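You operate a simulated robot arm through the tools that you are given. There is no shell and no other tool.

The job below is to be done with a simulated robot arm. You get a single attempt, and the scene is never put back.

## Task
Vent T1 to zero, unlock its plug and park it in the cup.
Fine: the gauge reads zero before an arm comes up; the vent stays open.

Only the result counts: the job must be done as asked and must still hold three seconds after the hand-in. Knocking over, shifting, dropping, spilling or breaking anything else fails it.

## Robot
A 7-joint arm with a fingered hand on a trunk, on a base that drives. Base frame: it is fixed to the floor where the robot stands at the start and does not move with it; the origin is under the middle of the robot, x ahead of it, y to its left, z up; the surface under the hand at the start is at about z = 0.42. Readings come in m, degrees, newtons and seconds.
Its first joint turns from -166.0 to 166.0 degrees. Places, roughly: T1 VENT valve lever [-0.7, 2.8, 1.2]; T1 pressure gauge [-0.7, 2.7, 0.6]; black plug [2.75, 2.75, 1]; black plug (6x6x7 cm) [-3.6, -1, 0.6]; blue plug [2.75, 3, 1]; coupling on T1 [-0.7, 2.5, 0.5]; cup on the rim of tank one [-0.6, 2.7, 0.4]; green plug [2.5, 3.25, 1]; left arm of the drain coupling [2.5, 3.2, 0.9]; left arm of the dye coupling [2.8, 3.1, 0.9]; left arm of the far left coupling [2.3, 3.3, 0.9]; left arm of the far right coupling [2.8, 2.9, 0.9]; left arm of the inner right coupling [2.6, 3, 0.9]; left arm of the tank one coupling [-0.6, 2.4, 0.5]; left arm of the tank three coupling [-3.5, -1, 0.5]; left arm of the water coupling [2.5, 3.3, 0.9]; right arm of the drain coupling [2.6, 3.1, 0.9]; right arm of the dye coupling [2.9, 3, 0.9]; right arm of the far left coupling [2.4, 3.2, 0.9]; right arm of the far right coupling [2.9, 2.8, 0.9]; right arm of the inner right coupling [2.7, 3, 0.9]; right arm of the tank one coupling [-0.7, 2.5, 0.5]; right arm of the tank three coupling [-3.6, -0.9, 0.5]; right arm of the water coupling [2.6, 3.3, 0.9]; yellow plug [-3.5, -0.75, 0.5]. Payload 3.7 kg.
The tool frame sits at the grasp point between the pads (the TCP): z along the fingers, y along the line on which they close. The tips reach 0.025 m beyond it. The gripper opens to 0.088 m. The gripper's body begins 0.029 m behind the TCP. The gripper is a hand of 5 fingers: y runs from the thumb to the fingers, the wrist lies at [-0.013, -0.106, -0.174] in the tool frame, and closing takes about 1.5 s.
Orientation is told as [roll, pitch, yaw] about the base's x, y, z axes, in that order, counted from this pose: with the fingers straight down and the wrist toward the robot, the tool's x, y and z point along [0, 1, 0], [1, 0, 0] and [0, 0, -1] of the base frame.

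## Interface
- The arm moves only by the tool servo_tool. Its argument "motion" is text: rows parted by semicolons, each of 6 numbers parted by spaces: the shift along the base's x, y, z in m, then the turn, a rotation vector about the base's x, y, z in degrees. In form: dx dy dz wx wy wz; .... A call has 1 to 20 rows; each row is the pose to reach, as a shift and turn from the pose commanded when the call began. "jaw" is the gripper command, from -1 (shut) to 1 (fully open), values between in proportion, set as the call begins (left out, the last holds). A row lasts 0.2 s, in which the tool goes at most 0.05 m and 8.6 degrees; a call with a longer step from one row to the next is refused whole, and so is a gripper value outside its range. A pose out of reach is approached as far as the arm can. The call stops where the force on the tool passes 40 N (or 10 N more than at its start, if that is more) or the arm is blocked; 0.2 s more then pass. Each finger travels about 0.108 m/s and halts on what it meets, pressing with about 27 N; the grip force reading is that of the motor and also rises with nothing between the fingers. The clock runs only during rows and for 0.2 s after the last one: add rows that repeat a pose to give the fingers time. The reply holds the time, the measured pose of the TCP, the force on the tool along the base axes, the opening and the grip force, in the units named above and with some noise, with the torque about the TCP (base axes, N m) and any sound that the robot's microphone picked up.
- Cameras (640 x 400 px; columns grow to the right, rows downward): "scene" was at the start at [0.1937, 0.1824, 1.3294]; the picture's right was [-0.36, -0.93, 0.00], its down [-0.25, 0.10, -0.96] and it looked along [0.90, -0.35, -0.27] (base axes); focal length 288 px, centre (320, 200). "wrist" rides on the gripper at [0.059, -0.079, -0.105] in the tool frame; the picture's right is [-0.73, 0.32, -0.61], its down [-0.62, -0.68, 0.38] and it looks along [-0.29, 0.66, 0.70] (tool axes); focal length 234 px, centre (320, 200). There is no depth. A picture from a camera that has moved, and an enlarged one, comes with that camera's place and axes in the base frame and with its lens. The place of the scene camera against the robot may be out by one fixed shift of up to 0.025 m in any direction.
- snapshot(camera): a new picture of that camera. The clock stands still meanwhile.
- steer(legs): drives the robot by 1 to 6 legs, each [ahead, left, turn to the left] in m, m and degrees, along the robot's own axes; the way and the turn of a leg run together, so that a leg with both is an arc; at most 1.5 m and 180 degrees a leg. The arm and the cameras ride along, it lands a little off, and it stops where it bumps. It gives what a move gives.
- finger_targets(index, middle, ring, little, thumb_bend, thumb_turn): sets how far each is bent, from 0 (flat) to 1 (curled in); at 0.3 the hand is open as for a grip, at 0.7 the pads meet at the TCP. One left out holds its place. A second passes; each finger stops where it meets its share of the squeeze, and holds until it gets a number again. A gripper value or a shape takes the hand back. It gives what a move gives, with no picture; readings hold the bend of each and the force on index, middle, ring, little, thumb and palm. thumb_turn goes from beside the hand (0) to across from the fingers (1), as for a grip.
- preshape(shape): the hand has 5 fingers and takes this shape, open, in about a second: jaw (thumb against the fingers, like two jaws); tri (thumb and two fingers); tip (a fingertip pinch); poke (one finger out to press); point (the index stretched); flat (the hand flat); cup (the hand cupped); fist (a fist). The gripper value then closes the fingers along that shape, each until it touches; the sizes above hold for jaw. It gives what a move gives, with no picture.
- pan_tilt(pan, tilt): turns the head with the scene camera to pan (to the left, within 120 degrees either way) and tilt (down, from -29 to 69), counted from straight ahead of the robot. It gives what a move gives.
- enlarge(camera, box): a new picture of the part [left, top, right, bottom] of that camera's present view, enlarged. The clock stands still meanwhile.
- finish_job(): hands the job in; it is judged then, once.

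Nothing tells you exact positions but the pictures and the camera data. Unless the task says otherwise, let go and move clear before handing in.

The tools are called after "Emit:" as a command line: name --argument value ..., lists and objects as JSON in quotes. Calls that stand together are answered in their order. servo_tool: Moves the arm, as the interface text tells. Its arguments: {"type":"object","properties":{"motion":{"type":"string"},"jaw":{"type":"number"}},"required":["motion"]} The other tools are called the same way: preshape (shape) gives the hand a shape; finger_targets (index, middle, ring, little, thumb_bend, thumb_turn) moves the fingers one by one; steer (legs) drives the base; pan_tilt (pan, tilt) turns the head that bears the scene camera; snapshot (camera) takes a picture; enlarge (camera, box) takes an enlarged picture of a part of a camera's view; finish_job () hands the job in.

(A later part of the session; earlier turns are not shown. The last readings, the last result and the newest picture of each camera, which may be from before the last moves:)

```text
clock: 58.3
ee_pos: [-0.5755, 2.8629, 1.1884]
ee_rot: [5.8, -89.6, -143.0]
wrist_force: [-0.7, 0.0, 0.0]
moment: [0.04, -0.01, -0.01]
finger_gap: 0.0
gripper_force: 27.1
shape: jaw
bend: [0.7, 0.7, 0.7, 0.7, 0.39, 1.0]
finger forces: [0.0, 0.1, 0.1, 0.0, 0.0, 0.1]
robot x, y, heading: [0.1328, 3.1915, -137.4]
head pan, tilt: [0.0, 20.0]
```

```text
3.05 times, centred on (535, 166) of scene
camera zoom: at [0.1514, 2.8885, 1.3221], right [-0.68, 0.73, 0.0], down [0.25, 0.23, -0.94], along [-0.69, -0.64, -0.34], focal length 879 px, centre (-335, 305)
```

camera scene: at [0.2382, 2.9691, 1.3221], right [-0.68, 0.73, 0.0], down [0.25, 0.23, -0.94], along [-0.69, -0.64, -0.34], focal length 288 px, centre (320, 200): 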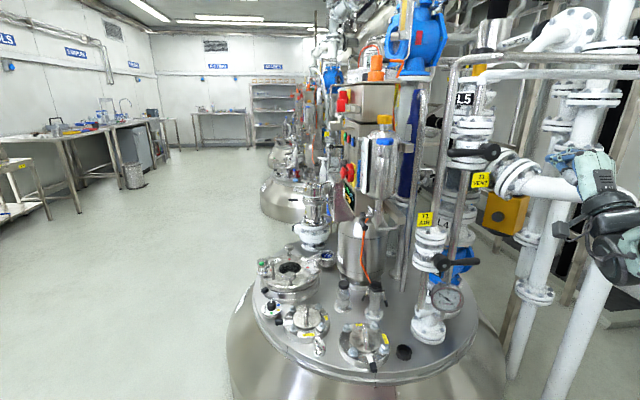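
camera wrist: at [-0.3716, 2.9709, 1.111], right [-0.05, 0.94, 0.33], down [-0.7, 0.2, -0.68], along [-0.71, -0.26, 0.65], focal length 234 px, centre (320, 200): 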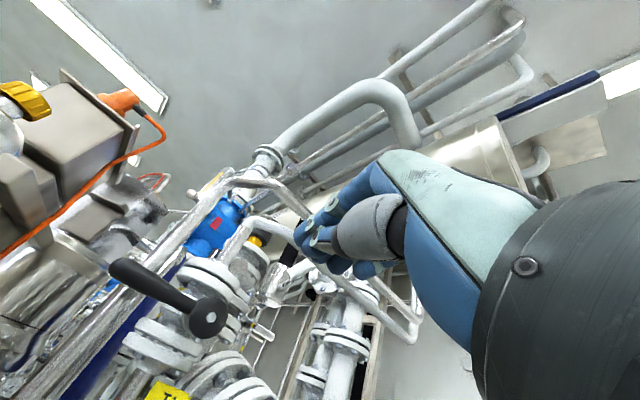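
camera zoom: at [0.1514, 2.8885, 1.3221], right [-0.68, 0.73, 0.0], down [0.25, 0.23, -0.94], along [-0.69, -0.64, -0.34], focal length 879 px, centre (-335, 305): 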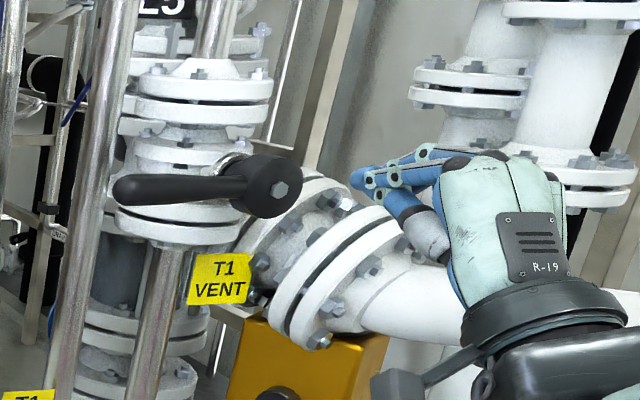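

Both views agree again. I'll raise the hand and shift it left, then slide it forward above the lever.

Emit:
servo_tool --motion "0.0237 -0.0258 0.024 0 0 0; 0.0474 -0.0515 0.048 0 0 0; 0.0185 -0.078 0.048 0 0 0; -0.0104 -0.1047 0.048 0 0 0; -0.0393 -0.1312 0.048 0 0 0; -0.0680 -0.1578 0.048 0 0 0; -0.0680 -0.1578 0.048 0 0 0"

Emit:
enlarge --camera "scene" --box '[430, 100, 640, 231]'

Emit:
snapshot --camera "wrist"

```text
clock: 60.1
ee_pos: [-0.7165, 3.2319, 1.2607]
ee_rot: [171.3, -87.8, 5.6]
wrist_force: [0.4, 0.7, 0.3]
moment: [-0.01, 0.01, -0.03]
finger_gap: 0.0
gripper_force: 27.3
shape: jaw
bend: [0.7, 0.7, 0.7, 0.7, 0.4, 1.0]
finger forces: [0.1, 0.0, 0.1, 0.1, 0.0, 0.0]
out of reach, approached as far as the arm can: row 4, 5, 6, 7
robot x, y, heading: [0.1329, 3.1925, -137.0]
head pan, tilt: [0.0, 20.0]
stopped in row 7: the arm was blocked; the commanded pose is now the measured one
```

```text
3.05 times, centred on (535, 166) of scene
camera zoom: at [0.1512, 2.8885, 1.3222], right [-0.68, 0.73, 0.0], down [0.25, 0.23, -0.94], along [-0.69, -0.64, -0.34], focal length 879 px, centre (-335, 305)
```

zoom: 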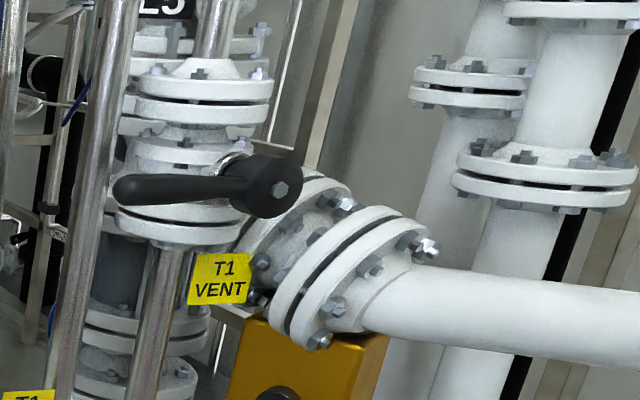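

```text
taken
camera wrist: at [-0.619, 3.1672, 1.1788], right [0.66, 0.69, 0.3], down [-0.38, 0.64, -0.67], along [-0.66, 0.33, 0.68], focal length 234 px, centre (320, 200)
```

wrist: 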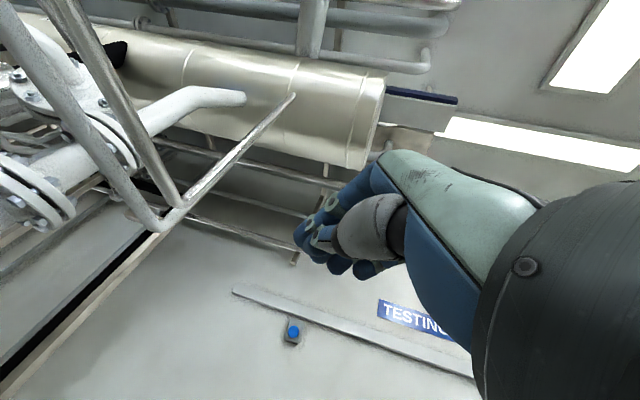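

The last move was out of reach at this stand and the arm swung off to the right without touching anything. I'll back the base off a little, then bring the arm back in front of me along a path it can reach.

Emit:
steer --legs '[[-0.2, 0.0, 0]]'

Emit:
servo_tool --motion "0.02 -0.04 -0.0025 0 0 3.8; 0.04 -0.08 -0.005 0 0 7.6; 0.06 -0.12 -0.0075 0 0 11.4; 0.08 -0.16 -0.01 0 0 15.2; 0.10 -0.20 -0.0125 0 0 19; 0.12 -0.24 -0.015 0 0 22.8; 0.14 -0.28 -0.0175 0 0 26.6; 0.16 -0.32 -0.02 0 0 30.4; 0.18 -0.36 -0.0225 0 0 34.2; 0.20 -0.40 -0.025 0 0 38"

Emit:
snapshot --camera "scene"

Emit:
snapshot --camera "wrist"

```text
clock: 61.7
ee_pos: [-0.57, 3.3686, 1.2609]
ee_rot: [170.7, -87.9, 6.3]
wrist_force: [1.7, -0.3, 0.2]
moment: [0.02, -0.01, 0.0]
finger_gap: 0.0
gripper_force: 27.4
shape: jaw
bend: [0.7, 0.7, 0.7, 0.7, 0.41, 1.0]
finger forces: [0.1, 0.1, 0.1, 0.0, 0.0, 0.1]
robot x, y, heading: [0.2795, 3.3302, -136.8]
head pan, tilt: [0.0, 20.0]
```

```text
clock: 63.9
ee_pos: [-0.3844, 3.022, 1.2407]
ee_rot: [177.2, -88.2, 36.4]
wrist_force: [-0.6, 0.4, -0.1]
moment: [0.0, 0.03, 0.02]
finger_gap: 0.0
gripper_force: 27.5
shape: jaw
bend: [0.7, 0.7, 0.7, 0.7, 0.41, 1.0]
finger forces: [0.0, 0.0, 0.0, 0.1, 0.0, 0.0]
out of reach, approached as far as the arm can: row 6, 7, 8, 9, 10
robot x, y, heading: [0.2776, 3.3316, -137.1]
head pan, tilt: [0.0, 20.0]
```

```text
taken
camera scene: at [0.2984, 3.0248, 1.3221], right [-0.68, 0.73, 0.0], down [0.25, 0.23, -0.94], along [-0.69, -0.64, -0.34], focal length 288 px, centre (320, 200)
```

scene: 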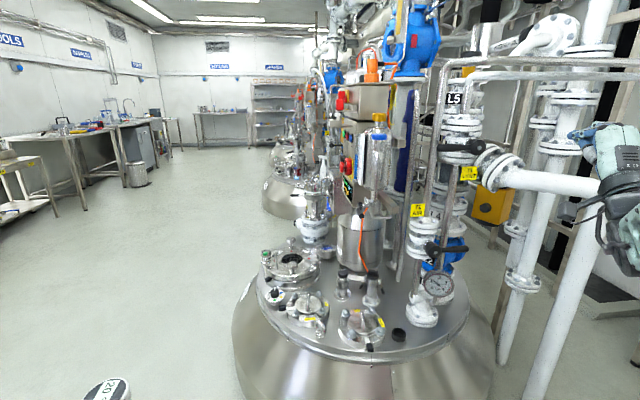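

```text
taken
camera wrist: at [-0.2683, 3.0289, 1.1584], right [0.11, 0.95, 0.3], down [-0.68, 0.29, -0.67], along [-0.72, -0.13, 0.68], focal length 234 px, centre (320, 200)
```

wrist: 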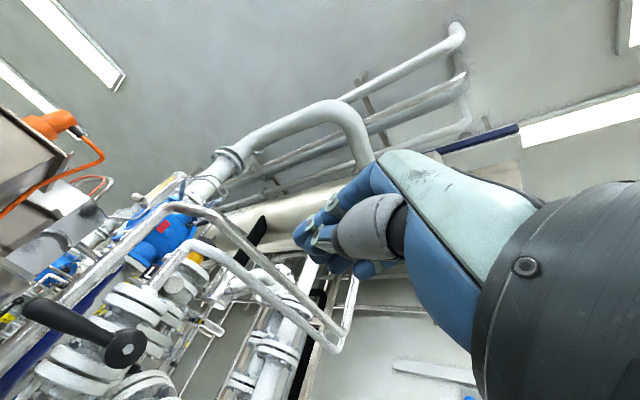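

Emit:
servo_tool --motion "-0.015 -0.0072 -0.017 0.4 -0.6 3; -0.03 -0.0144 -0.034 0.8 -1.2 6; -0.0454 -0.0217 -0.05 1.2 -1.8 9; -0.0454 -0.0217 -0.05 1.2 -1.8 9"

```text
clock: 64.9
ee_pos: [-0.4295, 3.0003, 1.1917]
ee_rot: [82.3, -89.4, 141.9]
wrist_force: [-0.6, 0.5, 0.7]
moment: [-0.03, -0.01, -0.04]
finger_gap: 0.0
gripper_force: 27.3
shape: jaw
bend: [0.7, 0.7, 0.7, 0.7, 0.41, 1.0]
finger forces: [0.0, 0.0, 0.0, 0.1, 0.1, 0.0]
robot x, y, heading: [0.2788, 3.3309, -136.9]
head pan, tilt: [0.0, 20.0]
```

The arm is back in a good pose in front of me. I'll check that it can hold the height needed to pass over the lever before I drive in.

Emit:
servo_tool --motion "0.018 -0.0165 0.017 0 0 0; 0.036 -0.033 0.034 0 0 0; 0.036 -0.033 0.034 0 0 0"

Emit:
snapshot --camera "scene"

Emit:
snapshot --camera "wrist"

```text
clock: 65.7
ee_pos: [-0.394, 2.9675, 1.2253]
ee_rot: [83.9, -89.5, 140.3]
wrist_force: [-0.2, 0.2, -0.4]
moment: [-0.01, 0.01, -0.03]
finger_gap: 0.0001
gripper_force: 27.1
shape: jaw
bend: [0.7, 0.7, 0.7, 0.7, 0.41, 1.0]
finger forces: [0.1, 0.0, 0.0, 0.1, 0.0, 0.0]
robot x, y, heading: [0.2819, 3.3293, -137.0]
head pan, tilt: [0.0, 20.0]
```

```text
taken
camera scene: at [0.2984, 3.0248, 1.3221], right [-0.68, 0.73, 0.0], down [0.25, 0.23, -0.94], along [-0.69, -0.64, -0.34], focal length 288 px, centre (320, 200)
```

scene: 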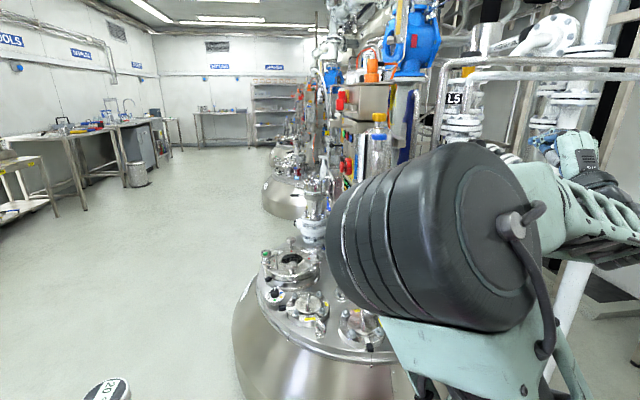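

```text
taken
camera wrist: at [-0.2768, 2.9967, 1.1467], right [-0.07, 0.95, 0.32], down [-0.7, 0.18, -0.69], along [-0.71, -0.27, 0.65], focal length 234 px, centre (320, 200)
```

wrist: 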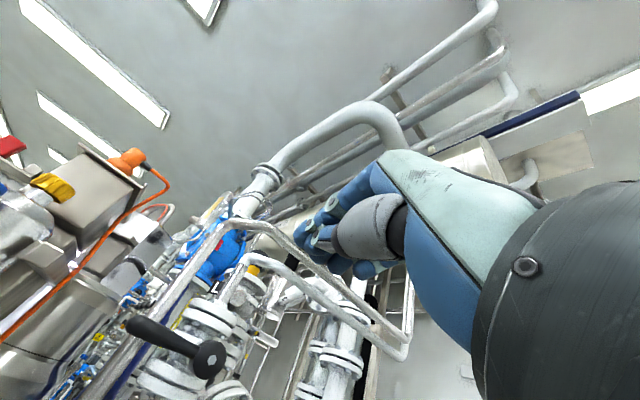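

My elbow has swung to the left because of the level hand. A hand pitched about 45° down should suit the arm better, so I'll tilt it and check the posture.

Emit:
servo_tool --motion "0 0 0 5.1 -5.5 0; 0 0 0 10.2 -11 0; 0 0 0 15.3 -16.5 0; 0 0 0 20.4 -22 0; 0 0 0 25.5 -27.4 0; 0 0 0 30.7 -32.9 0; 0 0 0 30.7 -32.9 0"

Emit:
snapshot --camera "scene"

```text
clock: 67.3
ee_pos: [-0.3949, 2.9675, 1.2255]
ee_rot: [1.6, -44.8, -137.8]
wrist_force: [-0.3, 0.2, 0.3]
moment: [-0.01, 0.01, 0.0]
finger_gap: 0.0002
gripper_force: 27.2
shape: jaw
bend: [0.7, 0.7, 0.7, 0.7, 0.41, 1.0]
finger forces: [0.0, 0.1, 0.1, 0.1, 0.1, 0.1]
robot x, y, heading: [0.2809, 3.3335, -136.8]
head pan, tilt: [0.0, 20.0]
```

```text
taken
camera scene: at [0.2985, 3.0248, 1.3221], right [-0.68, 0.73, 0.0], down [0.25, 0.23, -0.94], along [-0.69, -0.64, -0.34], focal length 288 px, centre (320, 200)
```

scene: 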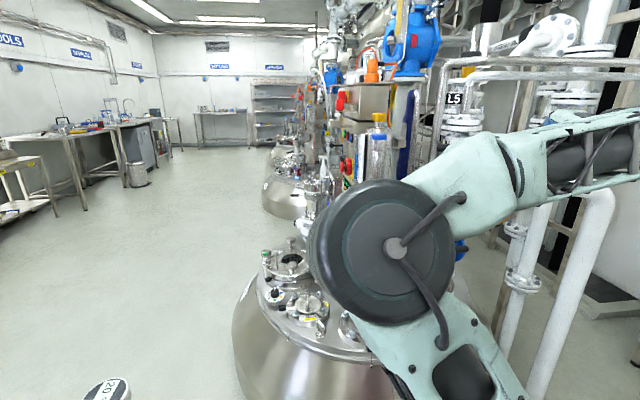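

Emit:
servo_tool --motion "-0.006 0.007 -0.006 5.1 -5.5 0; -0.012 0.014 -0.012 10.2 -11 0; -0.018 0.021 -0.018 15.3 -16.5 0; -0.024 0.028 -0.024 20.4 -22 0; -0.030 0.035 -0.030 25.5 -27.4 0; -0.036 0.042 -0.034 30.7 -32.9 0; -0.036 0.042 -0.034 30.7 -32.9 0"

Emit:
snapshot --camera "scene"

```text
clock: 68.9
ee_pos: [-0.4293, 3.0106, 1.1924]
ee_rot: [1.0, 0.1, -137.5]
wrist_force: [-0.5, 0.5, 0.3]
moment: [0.01, -0.02, -0.01]
finger_gap: 0.0
gripper_force: 26.7
shape: jaw
bend: [0.7, 0.7, 0.7, 0.7, 0.41, 1.0]
finger forces: [0.0, 0.0, 0.0, 0.0, 0.0, 0.0]
robot x, y, heading: [0.2818, 3.3324, -137.2]
head pan, tilt: [0.0, 20.0]
```

```text
taken
camera scene: at [0.2984, 3.0248, 1.3221], right [-0.68, 0.73, 0.0], down [0.25, 0.23, -0.94], along [-0.69, -0.64, -0.34], focal length 288 px, centre (320, 200)
```

scene: 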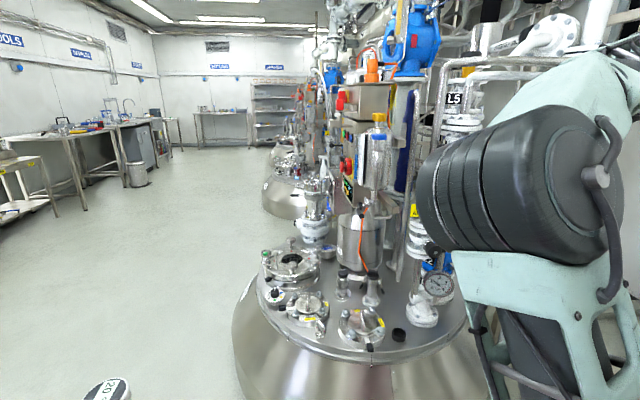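

Emit:
servo_tool --motion "0.01 0.008 -0.045 0 0 0; 0.02 0.016 -0.09 0 0 0; 0.03 0.024 -0.135 0 0 0; 0.03 0.024 -0.18 0 0 0; 0.03 0.024 -0.225 0 0 0; 0.03 0.024 -0.27 0 0 0; 0.03 0.024 -0.315 0 0 0; 0.03 0.024 -0.36 0 0 0; 0.03 0.024 -0.40 0 0 0"

Emit:
snapshot --camera "scene"

```text
clock: 70.9
ee_pos: [-0.3992, 3.034, 0.7929]
ee_rot: [1.1, 0.1, -137.4]
wrist_force: [-0.7, 0.1, 0.5]
moment: [0.02, 0.03, -0.01]
finger_gap: 0.0003
gripper_force: 27.2
shape: jaw
bend: [0.7, 0.7, 0.7, 0.7, 0.41, 1.0]
finger forces: [0.0, 0.0, 0.0, 0.0, 0.0, 0.0]
robot x, y, heading: [0.2806, 3.3324, -136.8]
head pan, tilt: [0.0, 20.0]
```

```text
taken
camera scene: at [0.299, 3.0248, 1.3221], right [-0.68, 0.73, 0.0], down [0.25, 0.23, -0.94], along [-0.69, -0.64, -0.34], focal length 288 px, centre (320, 200)
```

scene: 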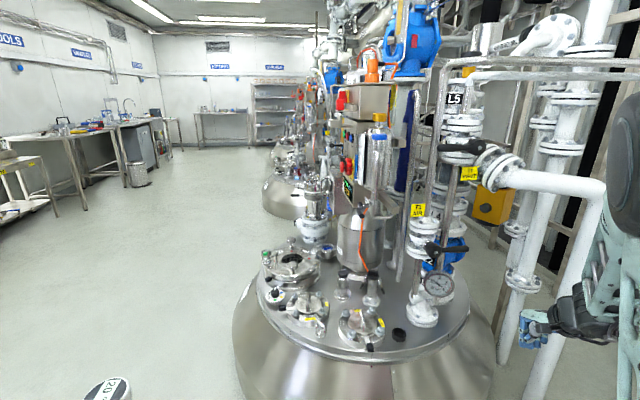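

Lowering the hand brought the elbow back to the right side. I'll tilt the hand 45° forward here and then raise it again, watching the elbow.

Emit:
servo_tool --motion "0 0 0 -5.1 5.5 0; 0 0 0 -10.2 11 0; 0 0 0 -15.3 16.5 0; 0 0 0 -20.4 22 0; 0 0 0 -25.5 27.4 0; 0 0 0 -30.7 32.9 0; 0 0 0.045 -30.7 32.9 0; 0 0 0.09 -30.7 32.9 0; 0 0 0.135 -30.7 32.9 0; 0 0 0.18 -30.7 32.9 0; 0 0 0.225 -30.7 32.9 0; 0 0 0.27 -30.7 32.9 0"

Emit:
snapshot --camera "scene"

```text
clock: 73.5
ee_pos: [-0.4014, 3.036, 1.0604]
ee_rot: [1.6, -44.9, -137.7]
wrist_force: [-0.7, -0.1, 0.3]
moment: [0.01, 0.02, 0.02]
finger_gap: 0.0
gripper_force: 27.1
shape: jaw
bend: [0.7, 0.7, 0.7, 0.7, 0.41, 1.0]
finger forces: [0.1, 0.1, 0.0, 0.1, 0.0, 0.0]
out of reach, approached as far as the arm can: row 4, 5, 6, 7, 8
robot x, y, heading: [0.2797, 3.3309, -137.1]
head pan, tilt: [0.0, 20.0]
```

```text
taken
camera scene: at [0.2983, 3.0248, 1.3221], right [-0.68, 0.73, 0.0], down [0.25, 0.23, -0.94], along [-0.69, -0.64, -0.34], focal length 288 px, centre (320, 200)
```

scene: 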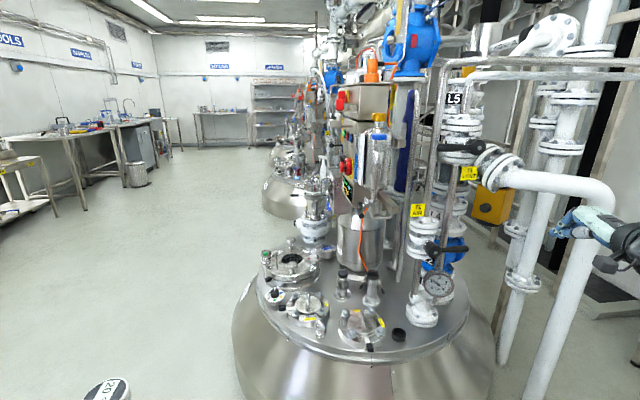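

Emit:
servo_tool --motion "0.0045 -0.0122 0.04 0 0 0; 0.009 -0.0244 0.08 0 0 0; 0.0135 -0.0366 0.12 0 0 0; 0.018 -0.0488 0.16 0 0 0; 0.018 -0.0488 0.16 0 0 0"

Emit:
snapshot --camera "scene"

```text
clock: 74.7
ee_pos: [-0.3843, 2.9835, 1.2215]
ee_rot: [1.7, -44.8, -137.7]
wrist_force: [0.9, 0.4, -0.4]
moment: [-0.01, 0.01, 0.01]
finger_gap: 0.0
gripper_force: 27.2
shape: jaw
bend: [0.7, 0.7, 0.7, 0.7, 0.41, 1.0]
finger forces: [0.0, 0.0, 0.0, 0.1, 0.1, 0.1]
robot x, y, heading: [0.2772, 3.3322, -137.0]
head pan, tilt: [0.0, 20.0]
```

```text
taken
camera scene: at [0.2984, 3.0249, 1.3221], right [-0.68, 0.73, 0.0], down [0.25, 0.23, -0.94], along [-0.69, -0.64, -0.34], focal length 288 px, centre (320, 200)
```

scene: 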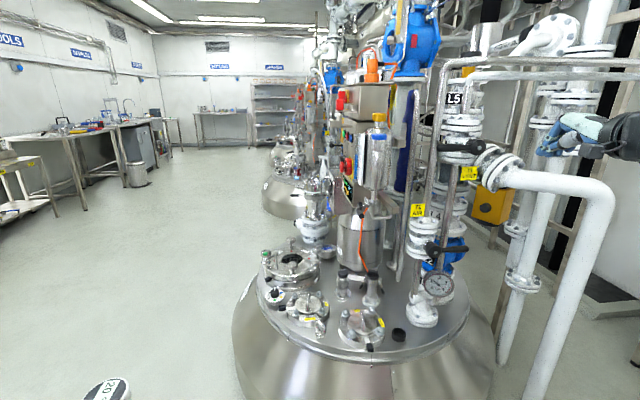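

The arm now holds the tilted hand at passing height with the elbow out of the way. I'll drive in most of the way and check the clearance over the lever.

Emit:
steer --legs '[[0.27, 0.026, 0]]'

Emit:
snapshot --camera "scene"

Emit:
snapshot --camera "wrist"

```text
clock: 76.7
ee_pos: [-0.5694, 2.7794, 1.2209]
ee_rot: [1.6, -44.9, -138.1]
wrist_force: [-0.2, 0.4, 0.6]
moment: [-0.02, -0.05, -0.01]
finger_gap: 0.0002
gripper_force: 26.6
shape: jaw
bend: [0.7, 0.7, 0.7, 0.7, 0.41, 1.0]
finger forces: [0.0, 0.0, 0.0, 0.0, 0.0, 0.1]
robot x, y, heading: [0.0963, 3.1241, -137.0]
head pan, tilt: [0.0, 20.0]
```

```text
taken
camera scene: at [0.113, 2.8189, 1.3221], right [-0.68, 0.73, 0.0], down [0.25, 0.23, -0.94], along [-0.69, -0.64, -0.34], focal length 288 px, centre (320, 200)
```

scene: 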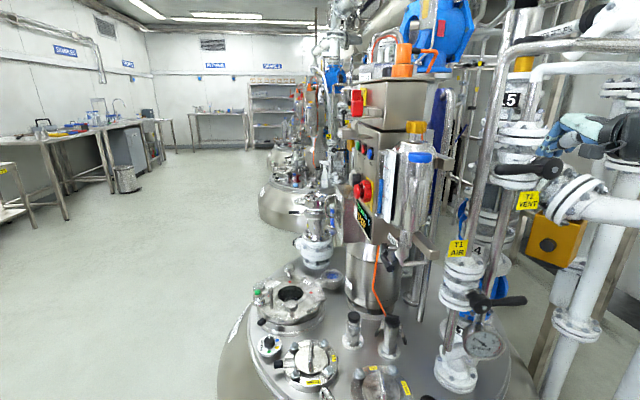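

```text
taken
camera wrist: at [-0.4351, 2.8258, 1.2411], right [-0.36, 0.68, 0.64], down [-0.26, 0.59, -0.76], along [-0.9, -0.44, -0.03], focal length 234 px, centre (320, 200)
```

wrist: 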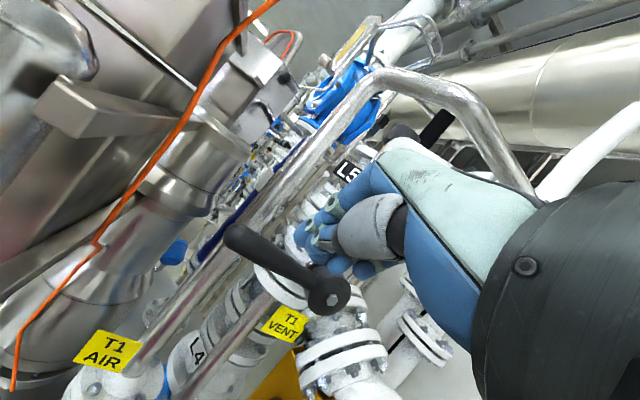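

Emit:
enlarge --camera "wrist" --box '[200, 150, 440, 300]'

Emit:
enlarge --camera "scene" --box '[480, 90, 640, 190]'

Emit:
enlarge --camera "wrist" --box '[200, 210, 360, 330]'

```text
2.67 times, centred on (320, 225) of wrist
camera zoom: at [-0.4351, 2.8258, 1.2411], right [-0.36, 0.68, 0.64], down [-0.26, 0.59, -0.76], along [-0.9, -0.44, -0.03], focal length 624 px, centre (320, 133)
```

zoom: 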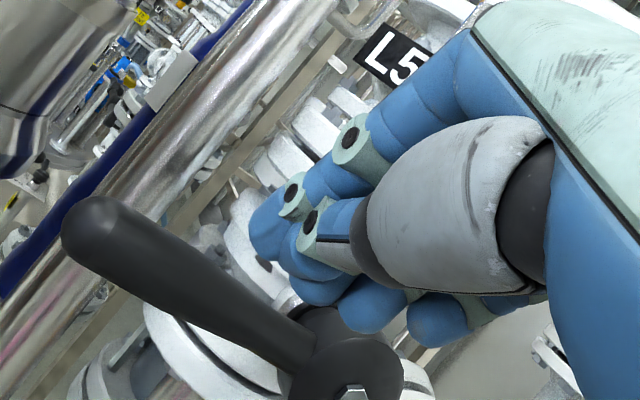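

```text
4.00 times, centred on (560, 140) of scene
camera zoom: at [0.113, 2.8189, 1.3221], right [-0.68, 0.73, 0.0], down [0.25, 0.23, -0.94], along [-0.69, -0.64, -0.34], focal length 1153 px, centre (-640, 440)
```

zoom: 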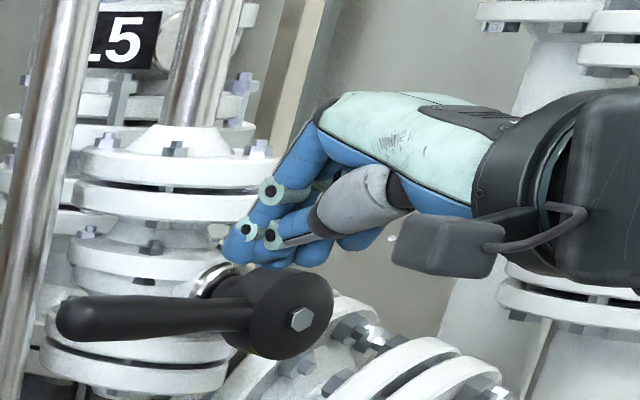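

```text
3.33 times, centred on (280, 270) of wrist
camera zoom: at [-0.4351, 2.8258, 1.2411], right [-0.36, 0.68, 0.64], down [-0.26, 0.59, -0.76], along [-0.9, -0.44, -0.03], focal length 781 px, centre (453, -33)
```

zoom: 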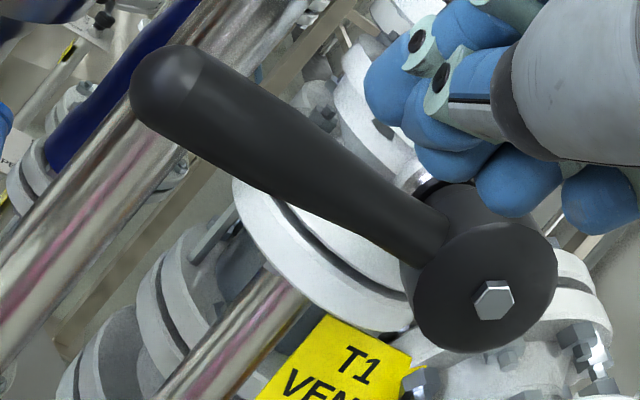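

The wrist views from three poses agree: hub bolt at [-0.688, 2.788, 1.16] and lever tip near [-0.605, 2.698, 1.159]. The scene camera is off by about 1 cm, so I'll trust the wrist and drive the last 8 cm so the fingertips sit above the lever.

Emit:
steer --legs '[[0.08, 0.013, 0]]'

Emit:
snapshot --camera "wrist"

Emit:
enlarge --camera "scene" --box '[480, 90, 640, 190]'

```text
clock: 77.7
ee_pos: [-0.6201, 2.7149, 1.2208]
ee_rot: [1.6, -44.9, -138.0]
wrist_force: [0.2, -0.9, -0.4]
moment: [0.01, -0.01, -0.01]
finger_gap: 0.0
gripper_force: 27.3
shape: jaw
bend: [0.7, 0.7, 0.7, 0.7, 0.41, 1.0]
finger forces: [0.0, 0.0, 0.0, 0.1, 0.0, 0.0]
robot x, y, heading: [0.0405, 3.0602, -137.2]
head pan, tilt: [0.0, 20.0]
```

```text
taken
camera wrist: at [-0.4856, 2.7607, 1.2411], right [-0.36, 0.68, 0.64], down [-0.26, 0.59, -0.76], along [-0.9, -0.44, -0.03], focal length 234 px, centre (320, 200)
```

wrist: 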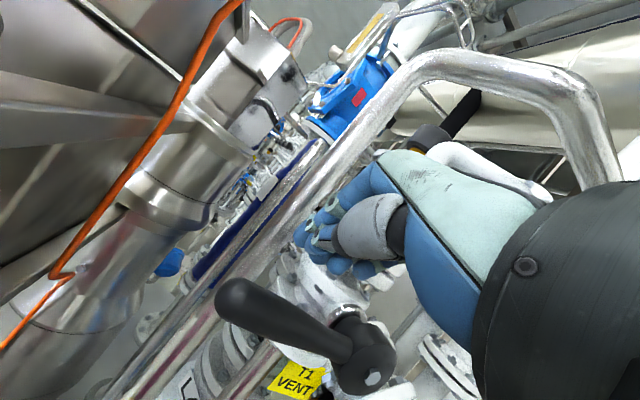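

```text
4.00 times, centred on (560, 140) of scene
camera zoom: at [0.0625, 2.7539, 1.3221], right [-0.68, 0.73, 0.0], down [0.25, 0.23, -0.94], along [-0.69, -0.64, -0.34], focal length 1153 px, centre (-640, 440)
```

zoom: 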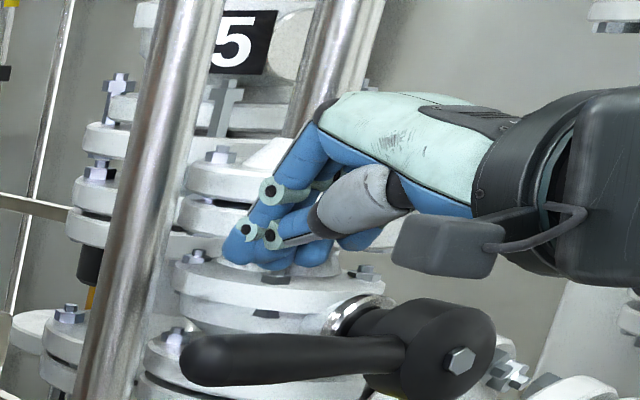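

The fingertips are now right above the outer part of the lever. I'll press straight down slowly to see whether the lever turns that way.

Emit:
servo_tool --motion "0 0 -0.015 0 0 0; 0 0 -0.03 0 0 0; 0 0 -0.04 0 0 0; 0 0 -0.05 0 0 0; 0 0 -0.06 0 0 0; 0 0 -0.07 0 0 0"

Emit:
snapshot --camera "wrist"

Emit:
enlarge --camera "scene" --box '[480, 90, 640, 190]'

```text
clock: 79.1
ee_pos: [-0.6177, 2.7137, 1.1506]
ee_rot: [1.8, -44.7, -137.9]
wrist_force: [-4.6, -3.3, 9.9]
moment: [0.02, 0.33, 0.08]
finger_gap: 0.0002
gripper_force: 27.2
shape: jaw
bend: [0.7, 0.7, 0.71, 0.7, 0.42, 1.0]
finger forces: [0.1, 14.3, 2.4, 3.5, 0.0, 0.0]
robot x, y, heading: [0.0447, 3.0596, -137.2]
head pan, tilt: [0.0, 20.0]
```

```text
taken
camera wrist: at [-0.4851, 2.7604, 1.1701], right [-0.36, 0.68, 0.64], down [-0.26, 0.59, -0.76], along [-0.9, -0.44, -0.04], focal length 234 px, centre (320, 200)
```

wrist: 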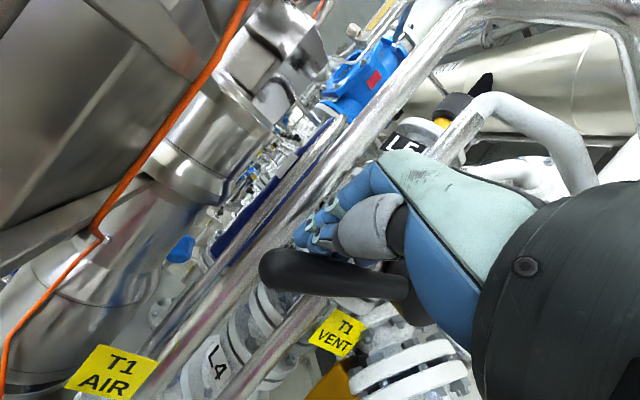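

```text
4.00 times, centred on (560, 140) of scene
camera zoom: at [0.0626, 2.7539, 1.3221], right [-0.68, 0.73, 0.0], down [0.25, 0.23, -0.94], along [-0.69, -0.64, -0.34], focal length 1153 px, centre (-640, 440)
```

zoom: 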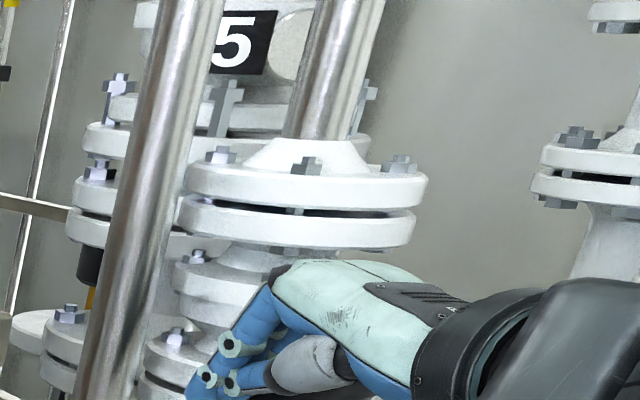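

The lever turns downward with about 10 N. I'll keep following its arc, going down and then to the right toward vertical.

Emit:
servo_tool --motion "0 0 -0.012 0 0 0; 0 0 -0.024 0 0 0; -0.0024 0.0019 -0.036 0 0 0; -0.0079 0.0062 -0.048 0 0 0; -0.0142 0.0111 -0.058 0 0 0; -0.0212 0.0167 -0.066 0 0 0; -0.0283 0.0222 -0.073 0 0 0; -0.0354 0.0278 -0.078 0 0 0"

Emit:
snapshot --camera "wrist"

Emit:
enlarge --camera "scene" --box '[480, 110, 640, 210]'

```text
clock: 80.5
ee_pos: [-0.6359, 2.7252, 1.0882]
ee_rot: [1.2, -45.3, -137.0]
wrist_force: [9.1, -8.8, 11.6]
moment: [0.4, 1.0, -0.12]
finger_gap: 0.0
gripper_force: 27.3
shape: jaw
bend: [0.7, 0.7, 0.65, 0.37, 0.47, 1.0]
finger forces: [0.1, 8.5, 3.5, 23.5, 0.0, 0.1]
robot x, y, heading: [0.046, 3.061, -137.4]
head pan, tilt: [0.0, 20.0]
stopped in row 7: the force on the tool passed its limit at 42 N (the readings are from after the stop); the commanded pose is now the measured one
```

```text
taken
camera wrist: at [-0.5024, 2.7735, 1.1068], right [-0.36, 0.67, 0.65], down [-0.27, 0.59, -0.76], along [-0.89, -0.45, -0.03], focal length 234 px, centre (320, 200)
```

wrist: 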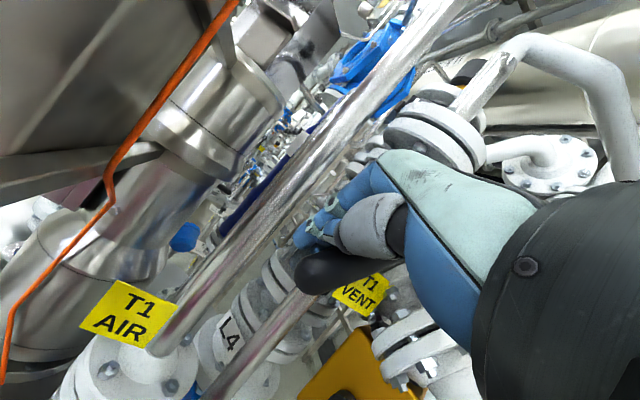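

```text
4.00 times, centred on (560, 160) of scene
camera zoom: at [0.0639, 2.7536, 1.3221], right [-0.68, 0.73, 0.0], down [0.25, 0.23, -0.94], along [-0.69, -0.64, -0.34], focal length 1153 px, centre (-640, 360)
```

zoom: 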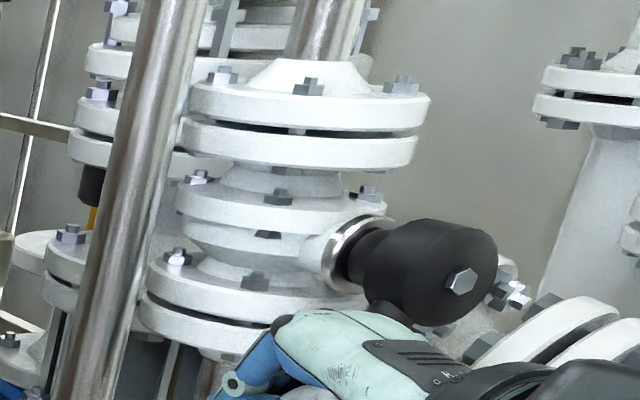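

The lever is about 55° round and the little finger took most of the load. I'll ease off left and lower, then push the lever's end to the right with the edge of the hand.

Emit:
servo_tool --motion "0.0142 -0.0111 0 0 0 0; 0.0283 -0.0222 -0.006 0 0 0; 0.0283 -0.0222 -0.014 0 0 0; 0.0197 -0.0154 -0.018 0 0 0; 0.0094 -0.0074 -0.021 0 0 0; 0 0 -0.023 0 0 0; -0.0079 0.0062 -0.025 0 0 0; -0.0157 0.0123 -0.026 0 0 0; -0.022 0.0173 -0.026 0 0 0"

Emit:
snapshot --camera "wrist"

Emit:
enlarge --camera "scene" --box '[480, 110, 640, 210]'

```text
clock: 82.5
ee_pos: [-0.6585, 2.7436, 1.0607]
ee_rot: [1.3, -45.1, -137.2]
wrist_force: [25.7, -13.9, 2.0]
moment: [0.43, 0.66, -0.42]
finger_gap: 0.0001
gripper_force: 26.7
shape: jaw
bend: [0.7, 0.7, 0.7, 0.7, 0.47, 1.0]
finger forces: [0.1, 0.1, 0.0, 27.3, 0.0, 0.1]
robot x, y, heading: [0.0438, 3.0583, -137.4]
head pan, tilt: [0.0, 20.0]
```

```text
taken
camera wrist: at [-0.5246, 2.7908, 1.08], right [-0.36, 0.67, 0.65], down [-0.27, 0.59, -0.76], along [-0.89, -0.45, -0.03], focal length 234 px, centre (320, 200)
```

wrist: 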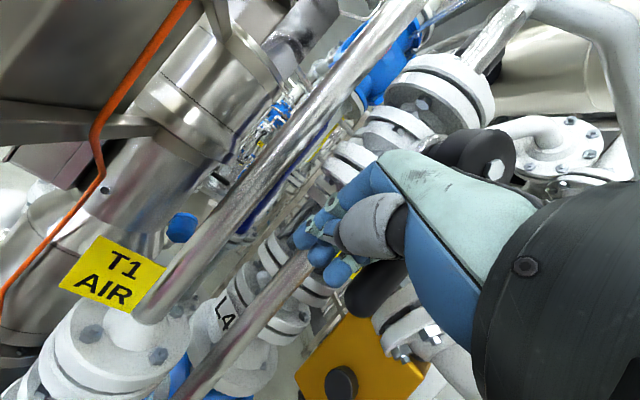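

```text
4.00 times, centred on (560, 160) of scene
camera zoom: at [0.0641, 2.7533, 1.322], right [-0.68, 0.73, 0.0], down [0.25, 0.23, -0.94], along [-0.69, -0.64, -0.34], focal length 1153 px, centre (-640, 360)
```

zoom: 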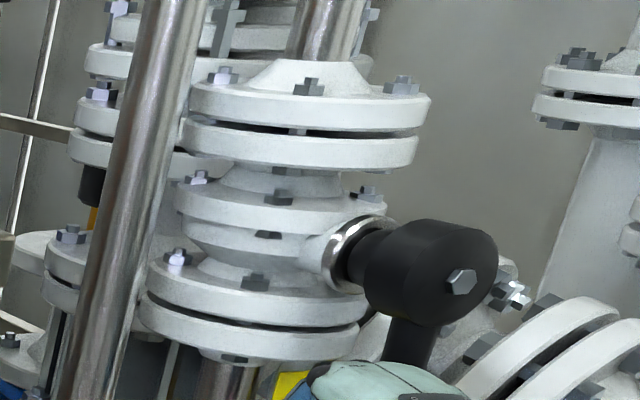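

The lever looks vertical now. I'll ease off to the left, then back away to check the lever and the gauge.

Emit:
servo_tool --motion "0.02 -0.0155 0 0 0 0; 0.039 -0.031 0 0 0 0; 0.06 -0.01 0.0 0 0 0; 0.08 0.015 0.0 0 0 0; 0.1 0.04 0.0 0 0 0"

Emit:
snapshot --camera "wrist"

Emit:
snapshot --camera "scene"

Emit:
enlarge --camera "scene" --box '[470, 120, 640, 226]'

Emit:
enlarge --camera "scene" --box '[450, 330, 562, 400]'

```text
clock: 83.8
ee_pos: [-0.5579, 2.7855, 1.0626]
ee_rot: [1.4, -45.0, -137.4]
wrist_force: [-0.2, 0.3, -0.3]
moment: [0.02, -0.03, 0.01]
finger_gap: 0.0
gripper_force: 26.6
shape: jaw
bend: [0.7, 0.7, 0.7, 0.7, 0.47, 1.0]
finger forces: [0.1, 0.0, 0.0, 0.1, 0.0, 0.1]
robot x, y, heading: [0.0468, 3.0554, -137.0]
head pan, tilt: [0.0, 20.0]
```

```text
taken
camera wrist: at [-0.4237, 2.8318, 1.0813], right [-0.36, 0.67, 0.65], down [-0.27, 0.59, -0.76], along [-0.89, -0.45, -0.03], focal length 234 px, centre (320, 200)
```

wrist: 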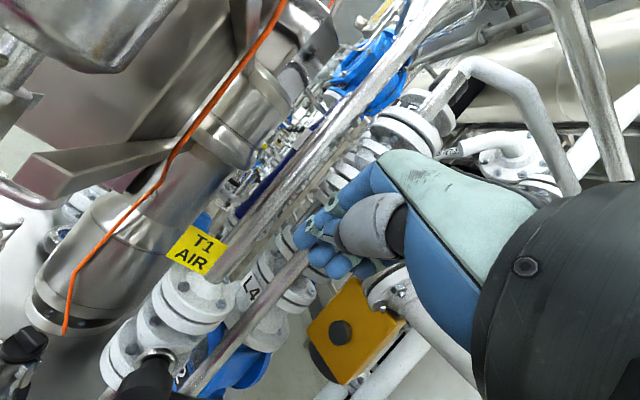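

```text
taken
camera scene: at [0.0629, 2.7538, 1.3221], right [-0.68, 0.73, 0.0], down [0.25, 0.23, -0.94], along [-0.69, -0.64, -0.34], focal length 288 px, centre (320, 200)
```

scene: 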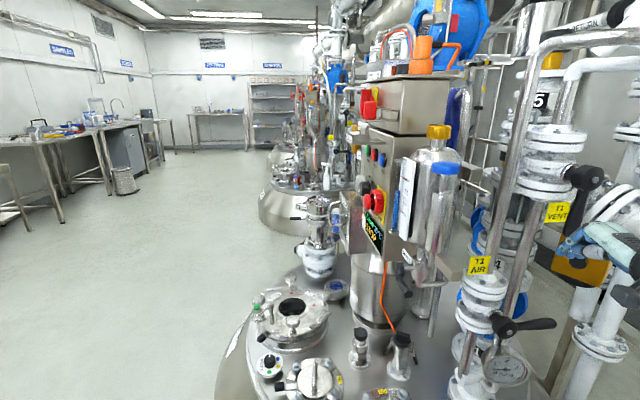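

```text
3.76 times, centred on (555, 173) of scene
camera zoom: at [0.0629, 2.7538, 1.3221], right [-0.68, 0.73, 0.0], down [0.25, 0.23, -0.94], along [-0.69, -0.64, -0.34], focal length 1086 px, centre (-565, 302)
```

zoom: 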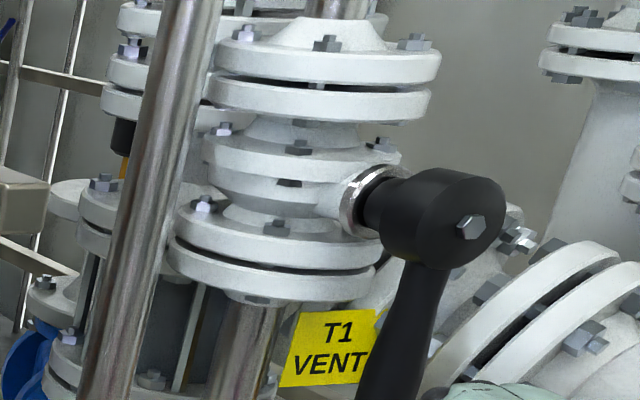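

```text
5.71 times, centred on (506, 365) of scene
camera zoom: at [0.0629, 2.7538, 1.3221], right [-0.68, 0.73, 0.0], down [0.25, 0.23, -0.94], along [-0.69, -0.64, -0.34], focal length 1648 px, centre (-743, -743)
```

zoom: 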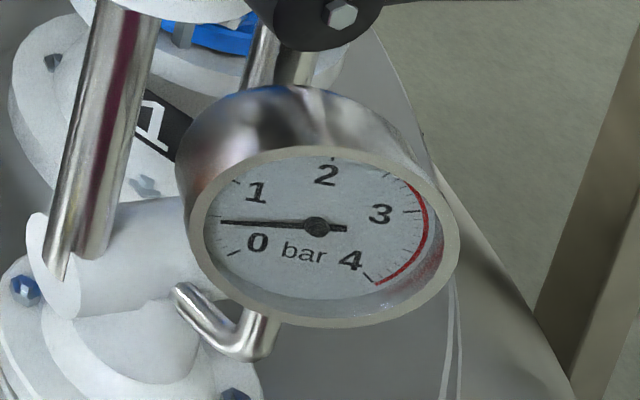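

The VENT lever hangs vertical, in line with its pipe, and the gauge is falling, now near 0.5 bar. I'll look down at the coupling while it bleeds off.

Emit:
pan_tilt --pan 5 --tilt 45

Emit:
snapshot --camera "scene"

```text
clock: 84.6
ee_pos: [-0.5577, 2.7843, 1.0629]
ee_rot: [1.4, -45.1, -137.4]
wrist_force: [0.8, 1.1, -0.7]
moment: [-0.01, 0.01, 0.01]
finger_gap: 0.0
gripper_force: 27.3
shape: jaw
bend: [0.7, 0.7, 0.7, 0.7, 0.47, 1.0]
finger forces: [0.0, 0.1, 0.0, 0.0, 0.1, 0.0]
robot x, y, heading: [0.0464, 3.0627, -137.2]
head pan, tilt: [5.0, 45.0]
```

```text
taken
camera scene: at [0.0766, 2.7569, 1.2835], right [-0.74, 0.67, 0.0], down [0.47, 0.52, -0.71], along [-0.48, -0.52, -0.71], focal length 288 px, centre (320, 200)
```

scene: 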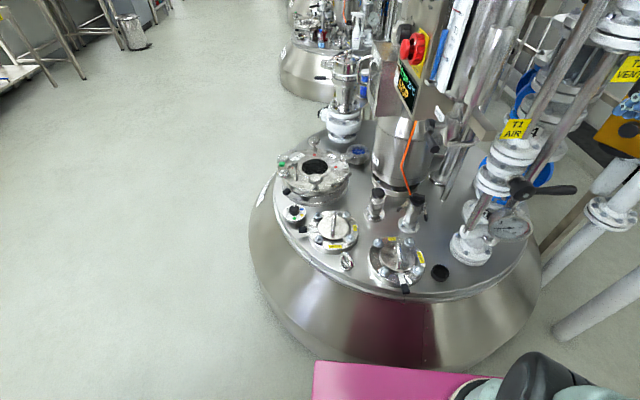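

Emit:
enlarge --camera "scene" --box '[350, 170, 478, 250]'

Emit:
enlarge --camera "scene" --box '[380, 180, 444, 220]'

Emit:
enlarge --camera "scene" --box '[480, 200, 560, 250]'

Emit:
enlarge --camera "scene" --box '[360, 230, 472, 300]'

```text
5.00 times, centred on (414, 210) of scene
camera zoom: at [0.0766, 2.7569, 1.2835], right [-0.74, 0.67, 0.0], down [0.47, 0.52, -0.71], along [-0.48, -0.52, -0.71], focal length 1442 px, centre (-150, 150)
```

zoom: 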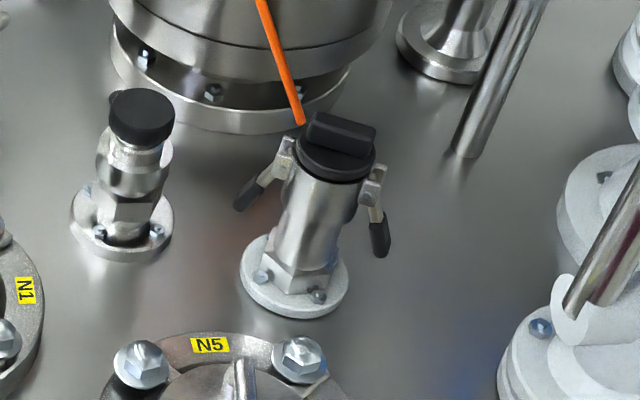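

```text
10.00 times, centred on (412, 200) of scene
camera zoom: at [0.0766, 2.7569, 1.2835], right [-0.74, 0.67, 0.0], down [0.47, 0.52, -0.71], along [-0.48, -0.52, -0.71], focal length 2883 px, centre (-600, 200)
```

zoom: 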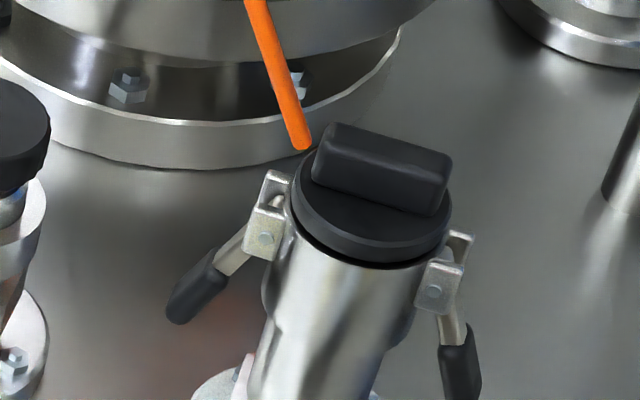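

```text
8.00 times, centred on (520, 225) of scene
camera zoom: at [0.0766, 2.7569, 1.2835], right [-0.74, 0.67, 0.0], down [0.47, 0.52, -0.71], along [-0.48, -0.52, -0.71], focal length 2307 px, centre (-1280, 0)
```

zoom: 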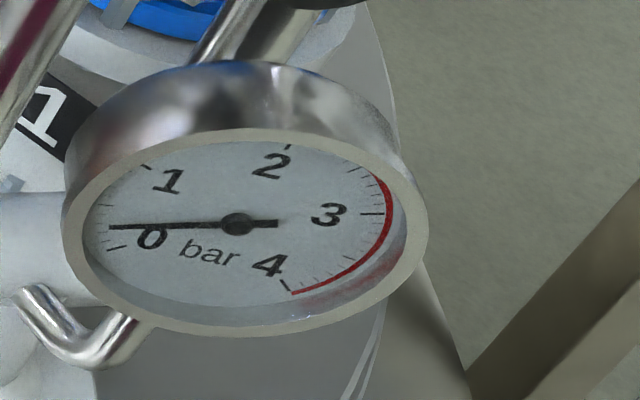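

```text
5.71 times, centred on (416, 265) of scene
camera zoom: at [0.0766, 2.7569, 1.2835], right [-0.74, 0.67, 0.0], down [0.47, 0.52, -0.71], along [-0.48, -0.52, -0.71], focal length 1648 px, centre (-229, -171)
```

zoom: 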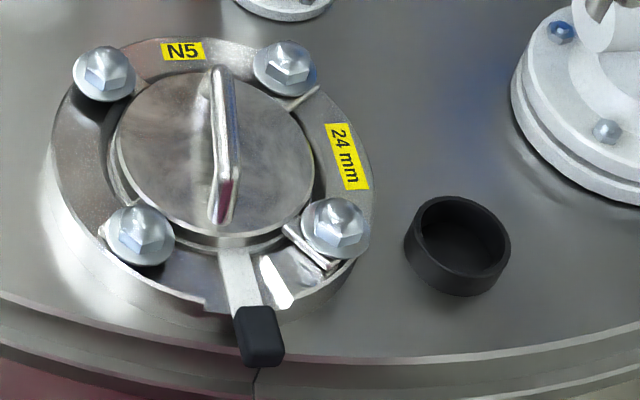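

The gauge keeps falling. A control box and the seal pot hang above the coupling at about z 0.95, so I'll need to reach it from further north, between the pot and the AIR stack. First I'll back the hand clear of the lever and re-check the gauge.

Emit:
steer --legs '[[-0.25, 0, 0]]'

Emit:
pan_tilt --pan -5 --tilt 25

Emit:
snapshot --camera "scene"

```text
clock: 86.5
ee_pos: [-0.3716, 2.9565, 1.0622]
ee_rot: [1.4, -45.1, -137.3]
wrist_force: [0.0, -0.4, 0.3]
moment: [-0.01, -0.04, -0.01]
finger_gap: 0.0
gripper_force: 26.7
shape: jaw
bend: [0.7, 0.7, 0.7, 0.7, 0.47, 1.0]
finger forces: [0.0, 0.1, 0.0, 0.0, 0.1, 0.1]
robot x, y, heading: [0.2286, 3.23, -137.1]
head pan, tilt: [5.0, 45.0]
```

```text
clock: 87.3
ee_pos: [-0.3706, 2.9567, 1.0636]
ee_rot: [1.4, -45.0, -137.3]
wrist_force: [-0.4, -0.1, -0.8]
moment: [0.03, 0.03, 0.05]
finger_gap: 0.0
gripper_force: 27.1
shape: jaw
bend: [0.7, 0.7, 0.7, 0.7, 0.47, 1.0]
finger forces: [0.0, 0.0, 0.0, 0.0, 0.1, 0.1]
robot x, y, heading: [0.2291, 3.2322, -137.1]
head pan, tilt: [-5.0, 25.0]
```

```text
taken
camera scene: at [0.2452, 2.9334, 1.314], right [-0.61, 0.79, 0.0], down [0.33, 0.26, -0.91], along [-0.71, -0.56, -0.42], focal length 288 px, centre (320, 200)
```

scene: 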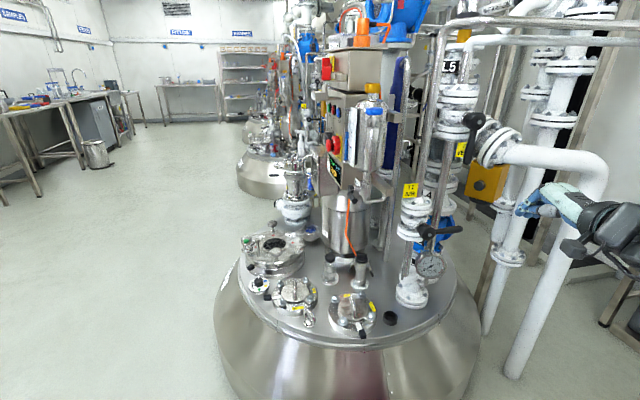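

Emit:
enlarge --camera "scene" --box '[400, 230, 464, 290]'

Emit:
enlarge --camera "scene" --box '[420, 90, 532, 160]'

Emit:
enlarge --camera "scene" --box '[300, 80, 460, 280]'

```text
6.67 times, centred on (432, 260) of scene
camera zoom: at [0.2452, 2.9334, 1.314], right [-0.61, 0.79, 0.0], down [0.33, 0.26, -0.91], along [-0.71, -0.56, -0.42], focal length 1922 px, centre (-427, -200)
```

zoom: 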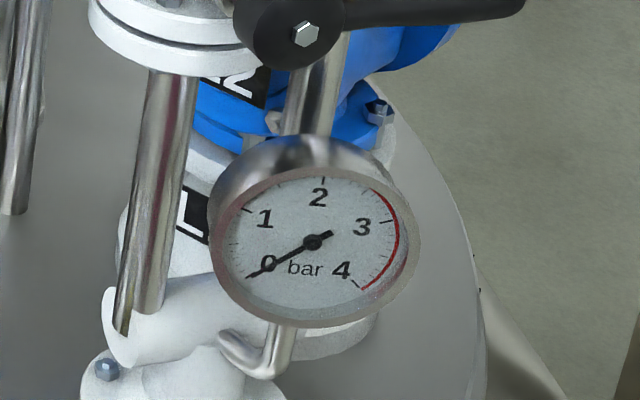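

```text
5.71 times, centred on (476, 125) of scene
camera zoom: at [0.2452, 2.9334, 1.314], right [-0.61, 0.79, 0.0], down [0.33, 0.26, -0.91], along [-0.71, -0.56, -0.42], focal length 1648 px, centre (-571, 629)
```

zoom: 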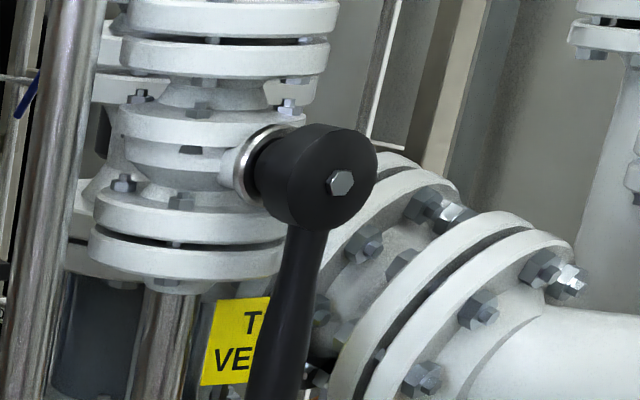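

```text
2.00 times, centred on (380, 180) of scene
camera zoom: at [0.2452, 2.9334, 1.314], right [-0.61, 0.79, 0.0], down [0.33, 0.26, -0.91], along [-0.71, -0.56, -0.42], focal length 577 px, centre (200, 240)
```

zoom: 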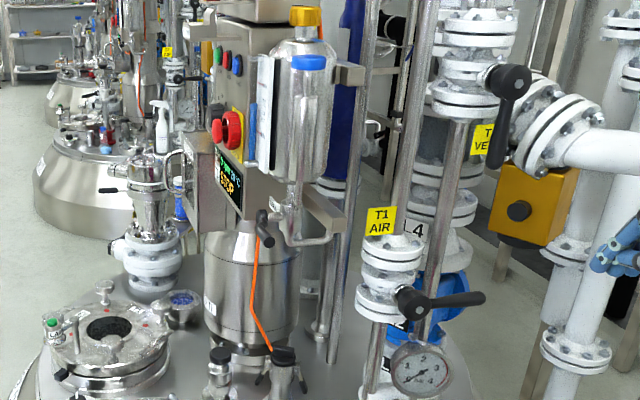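

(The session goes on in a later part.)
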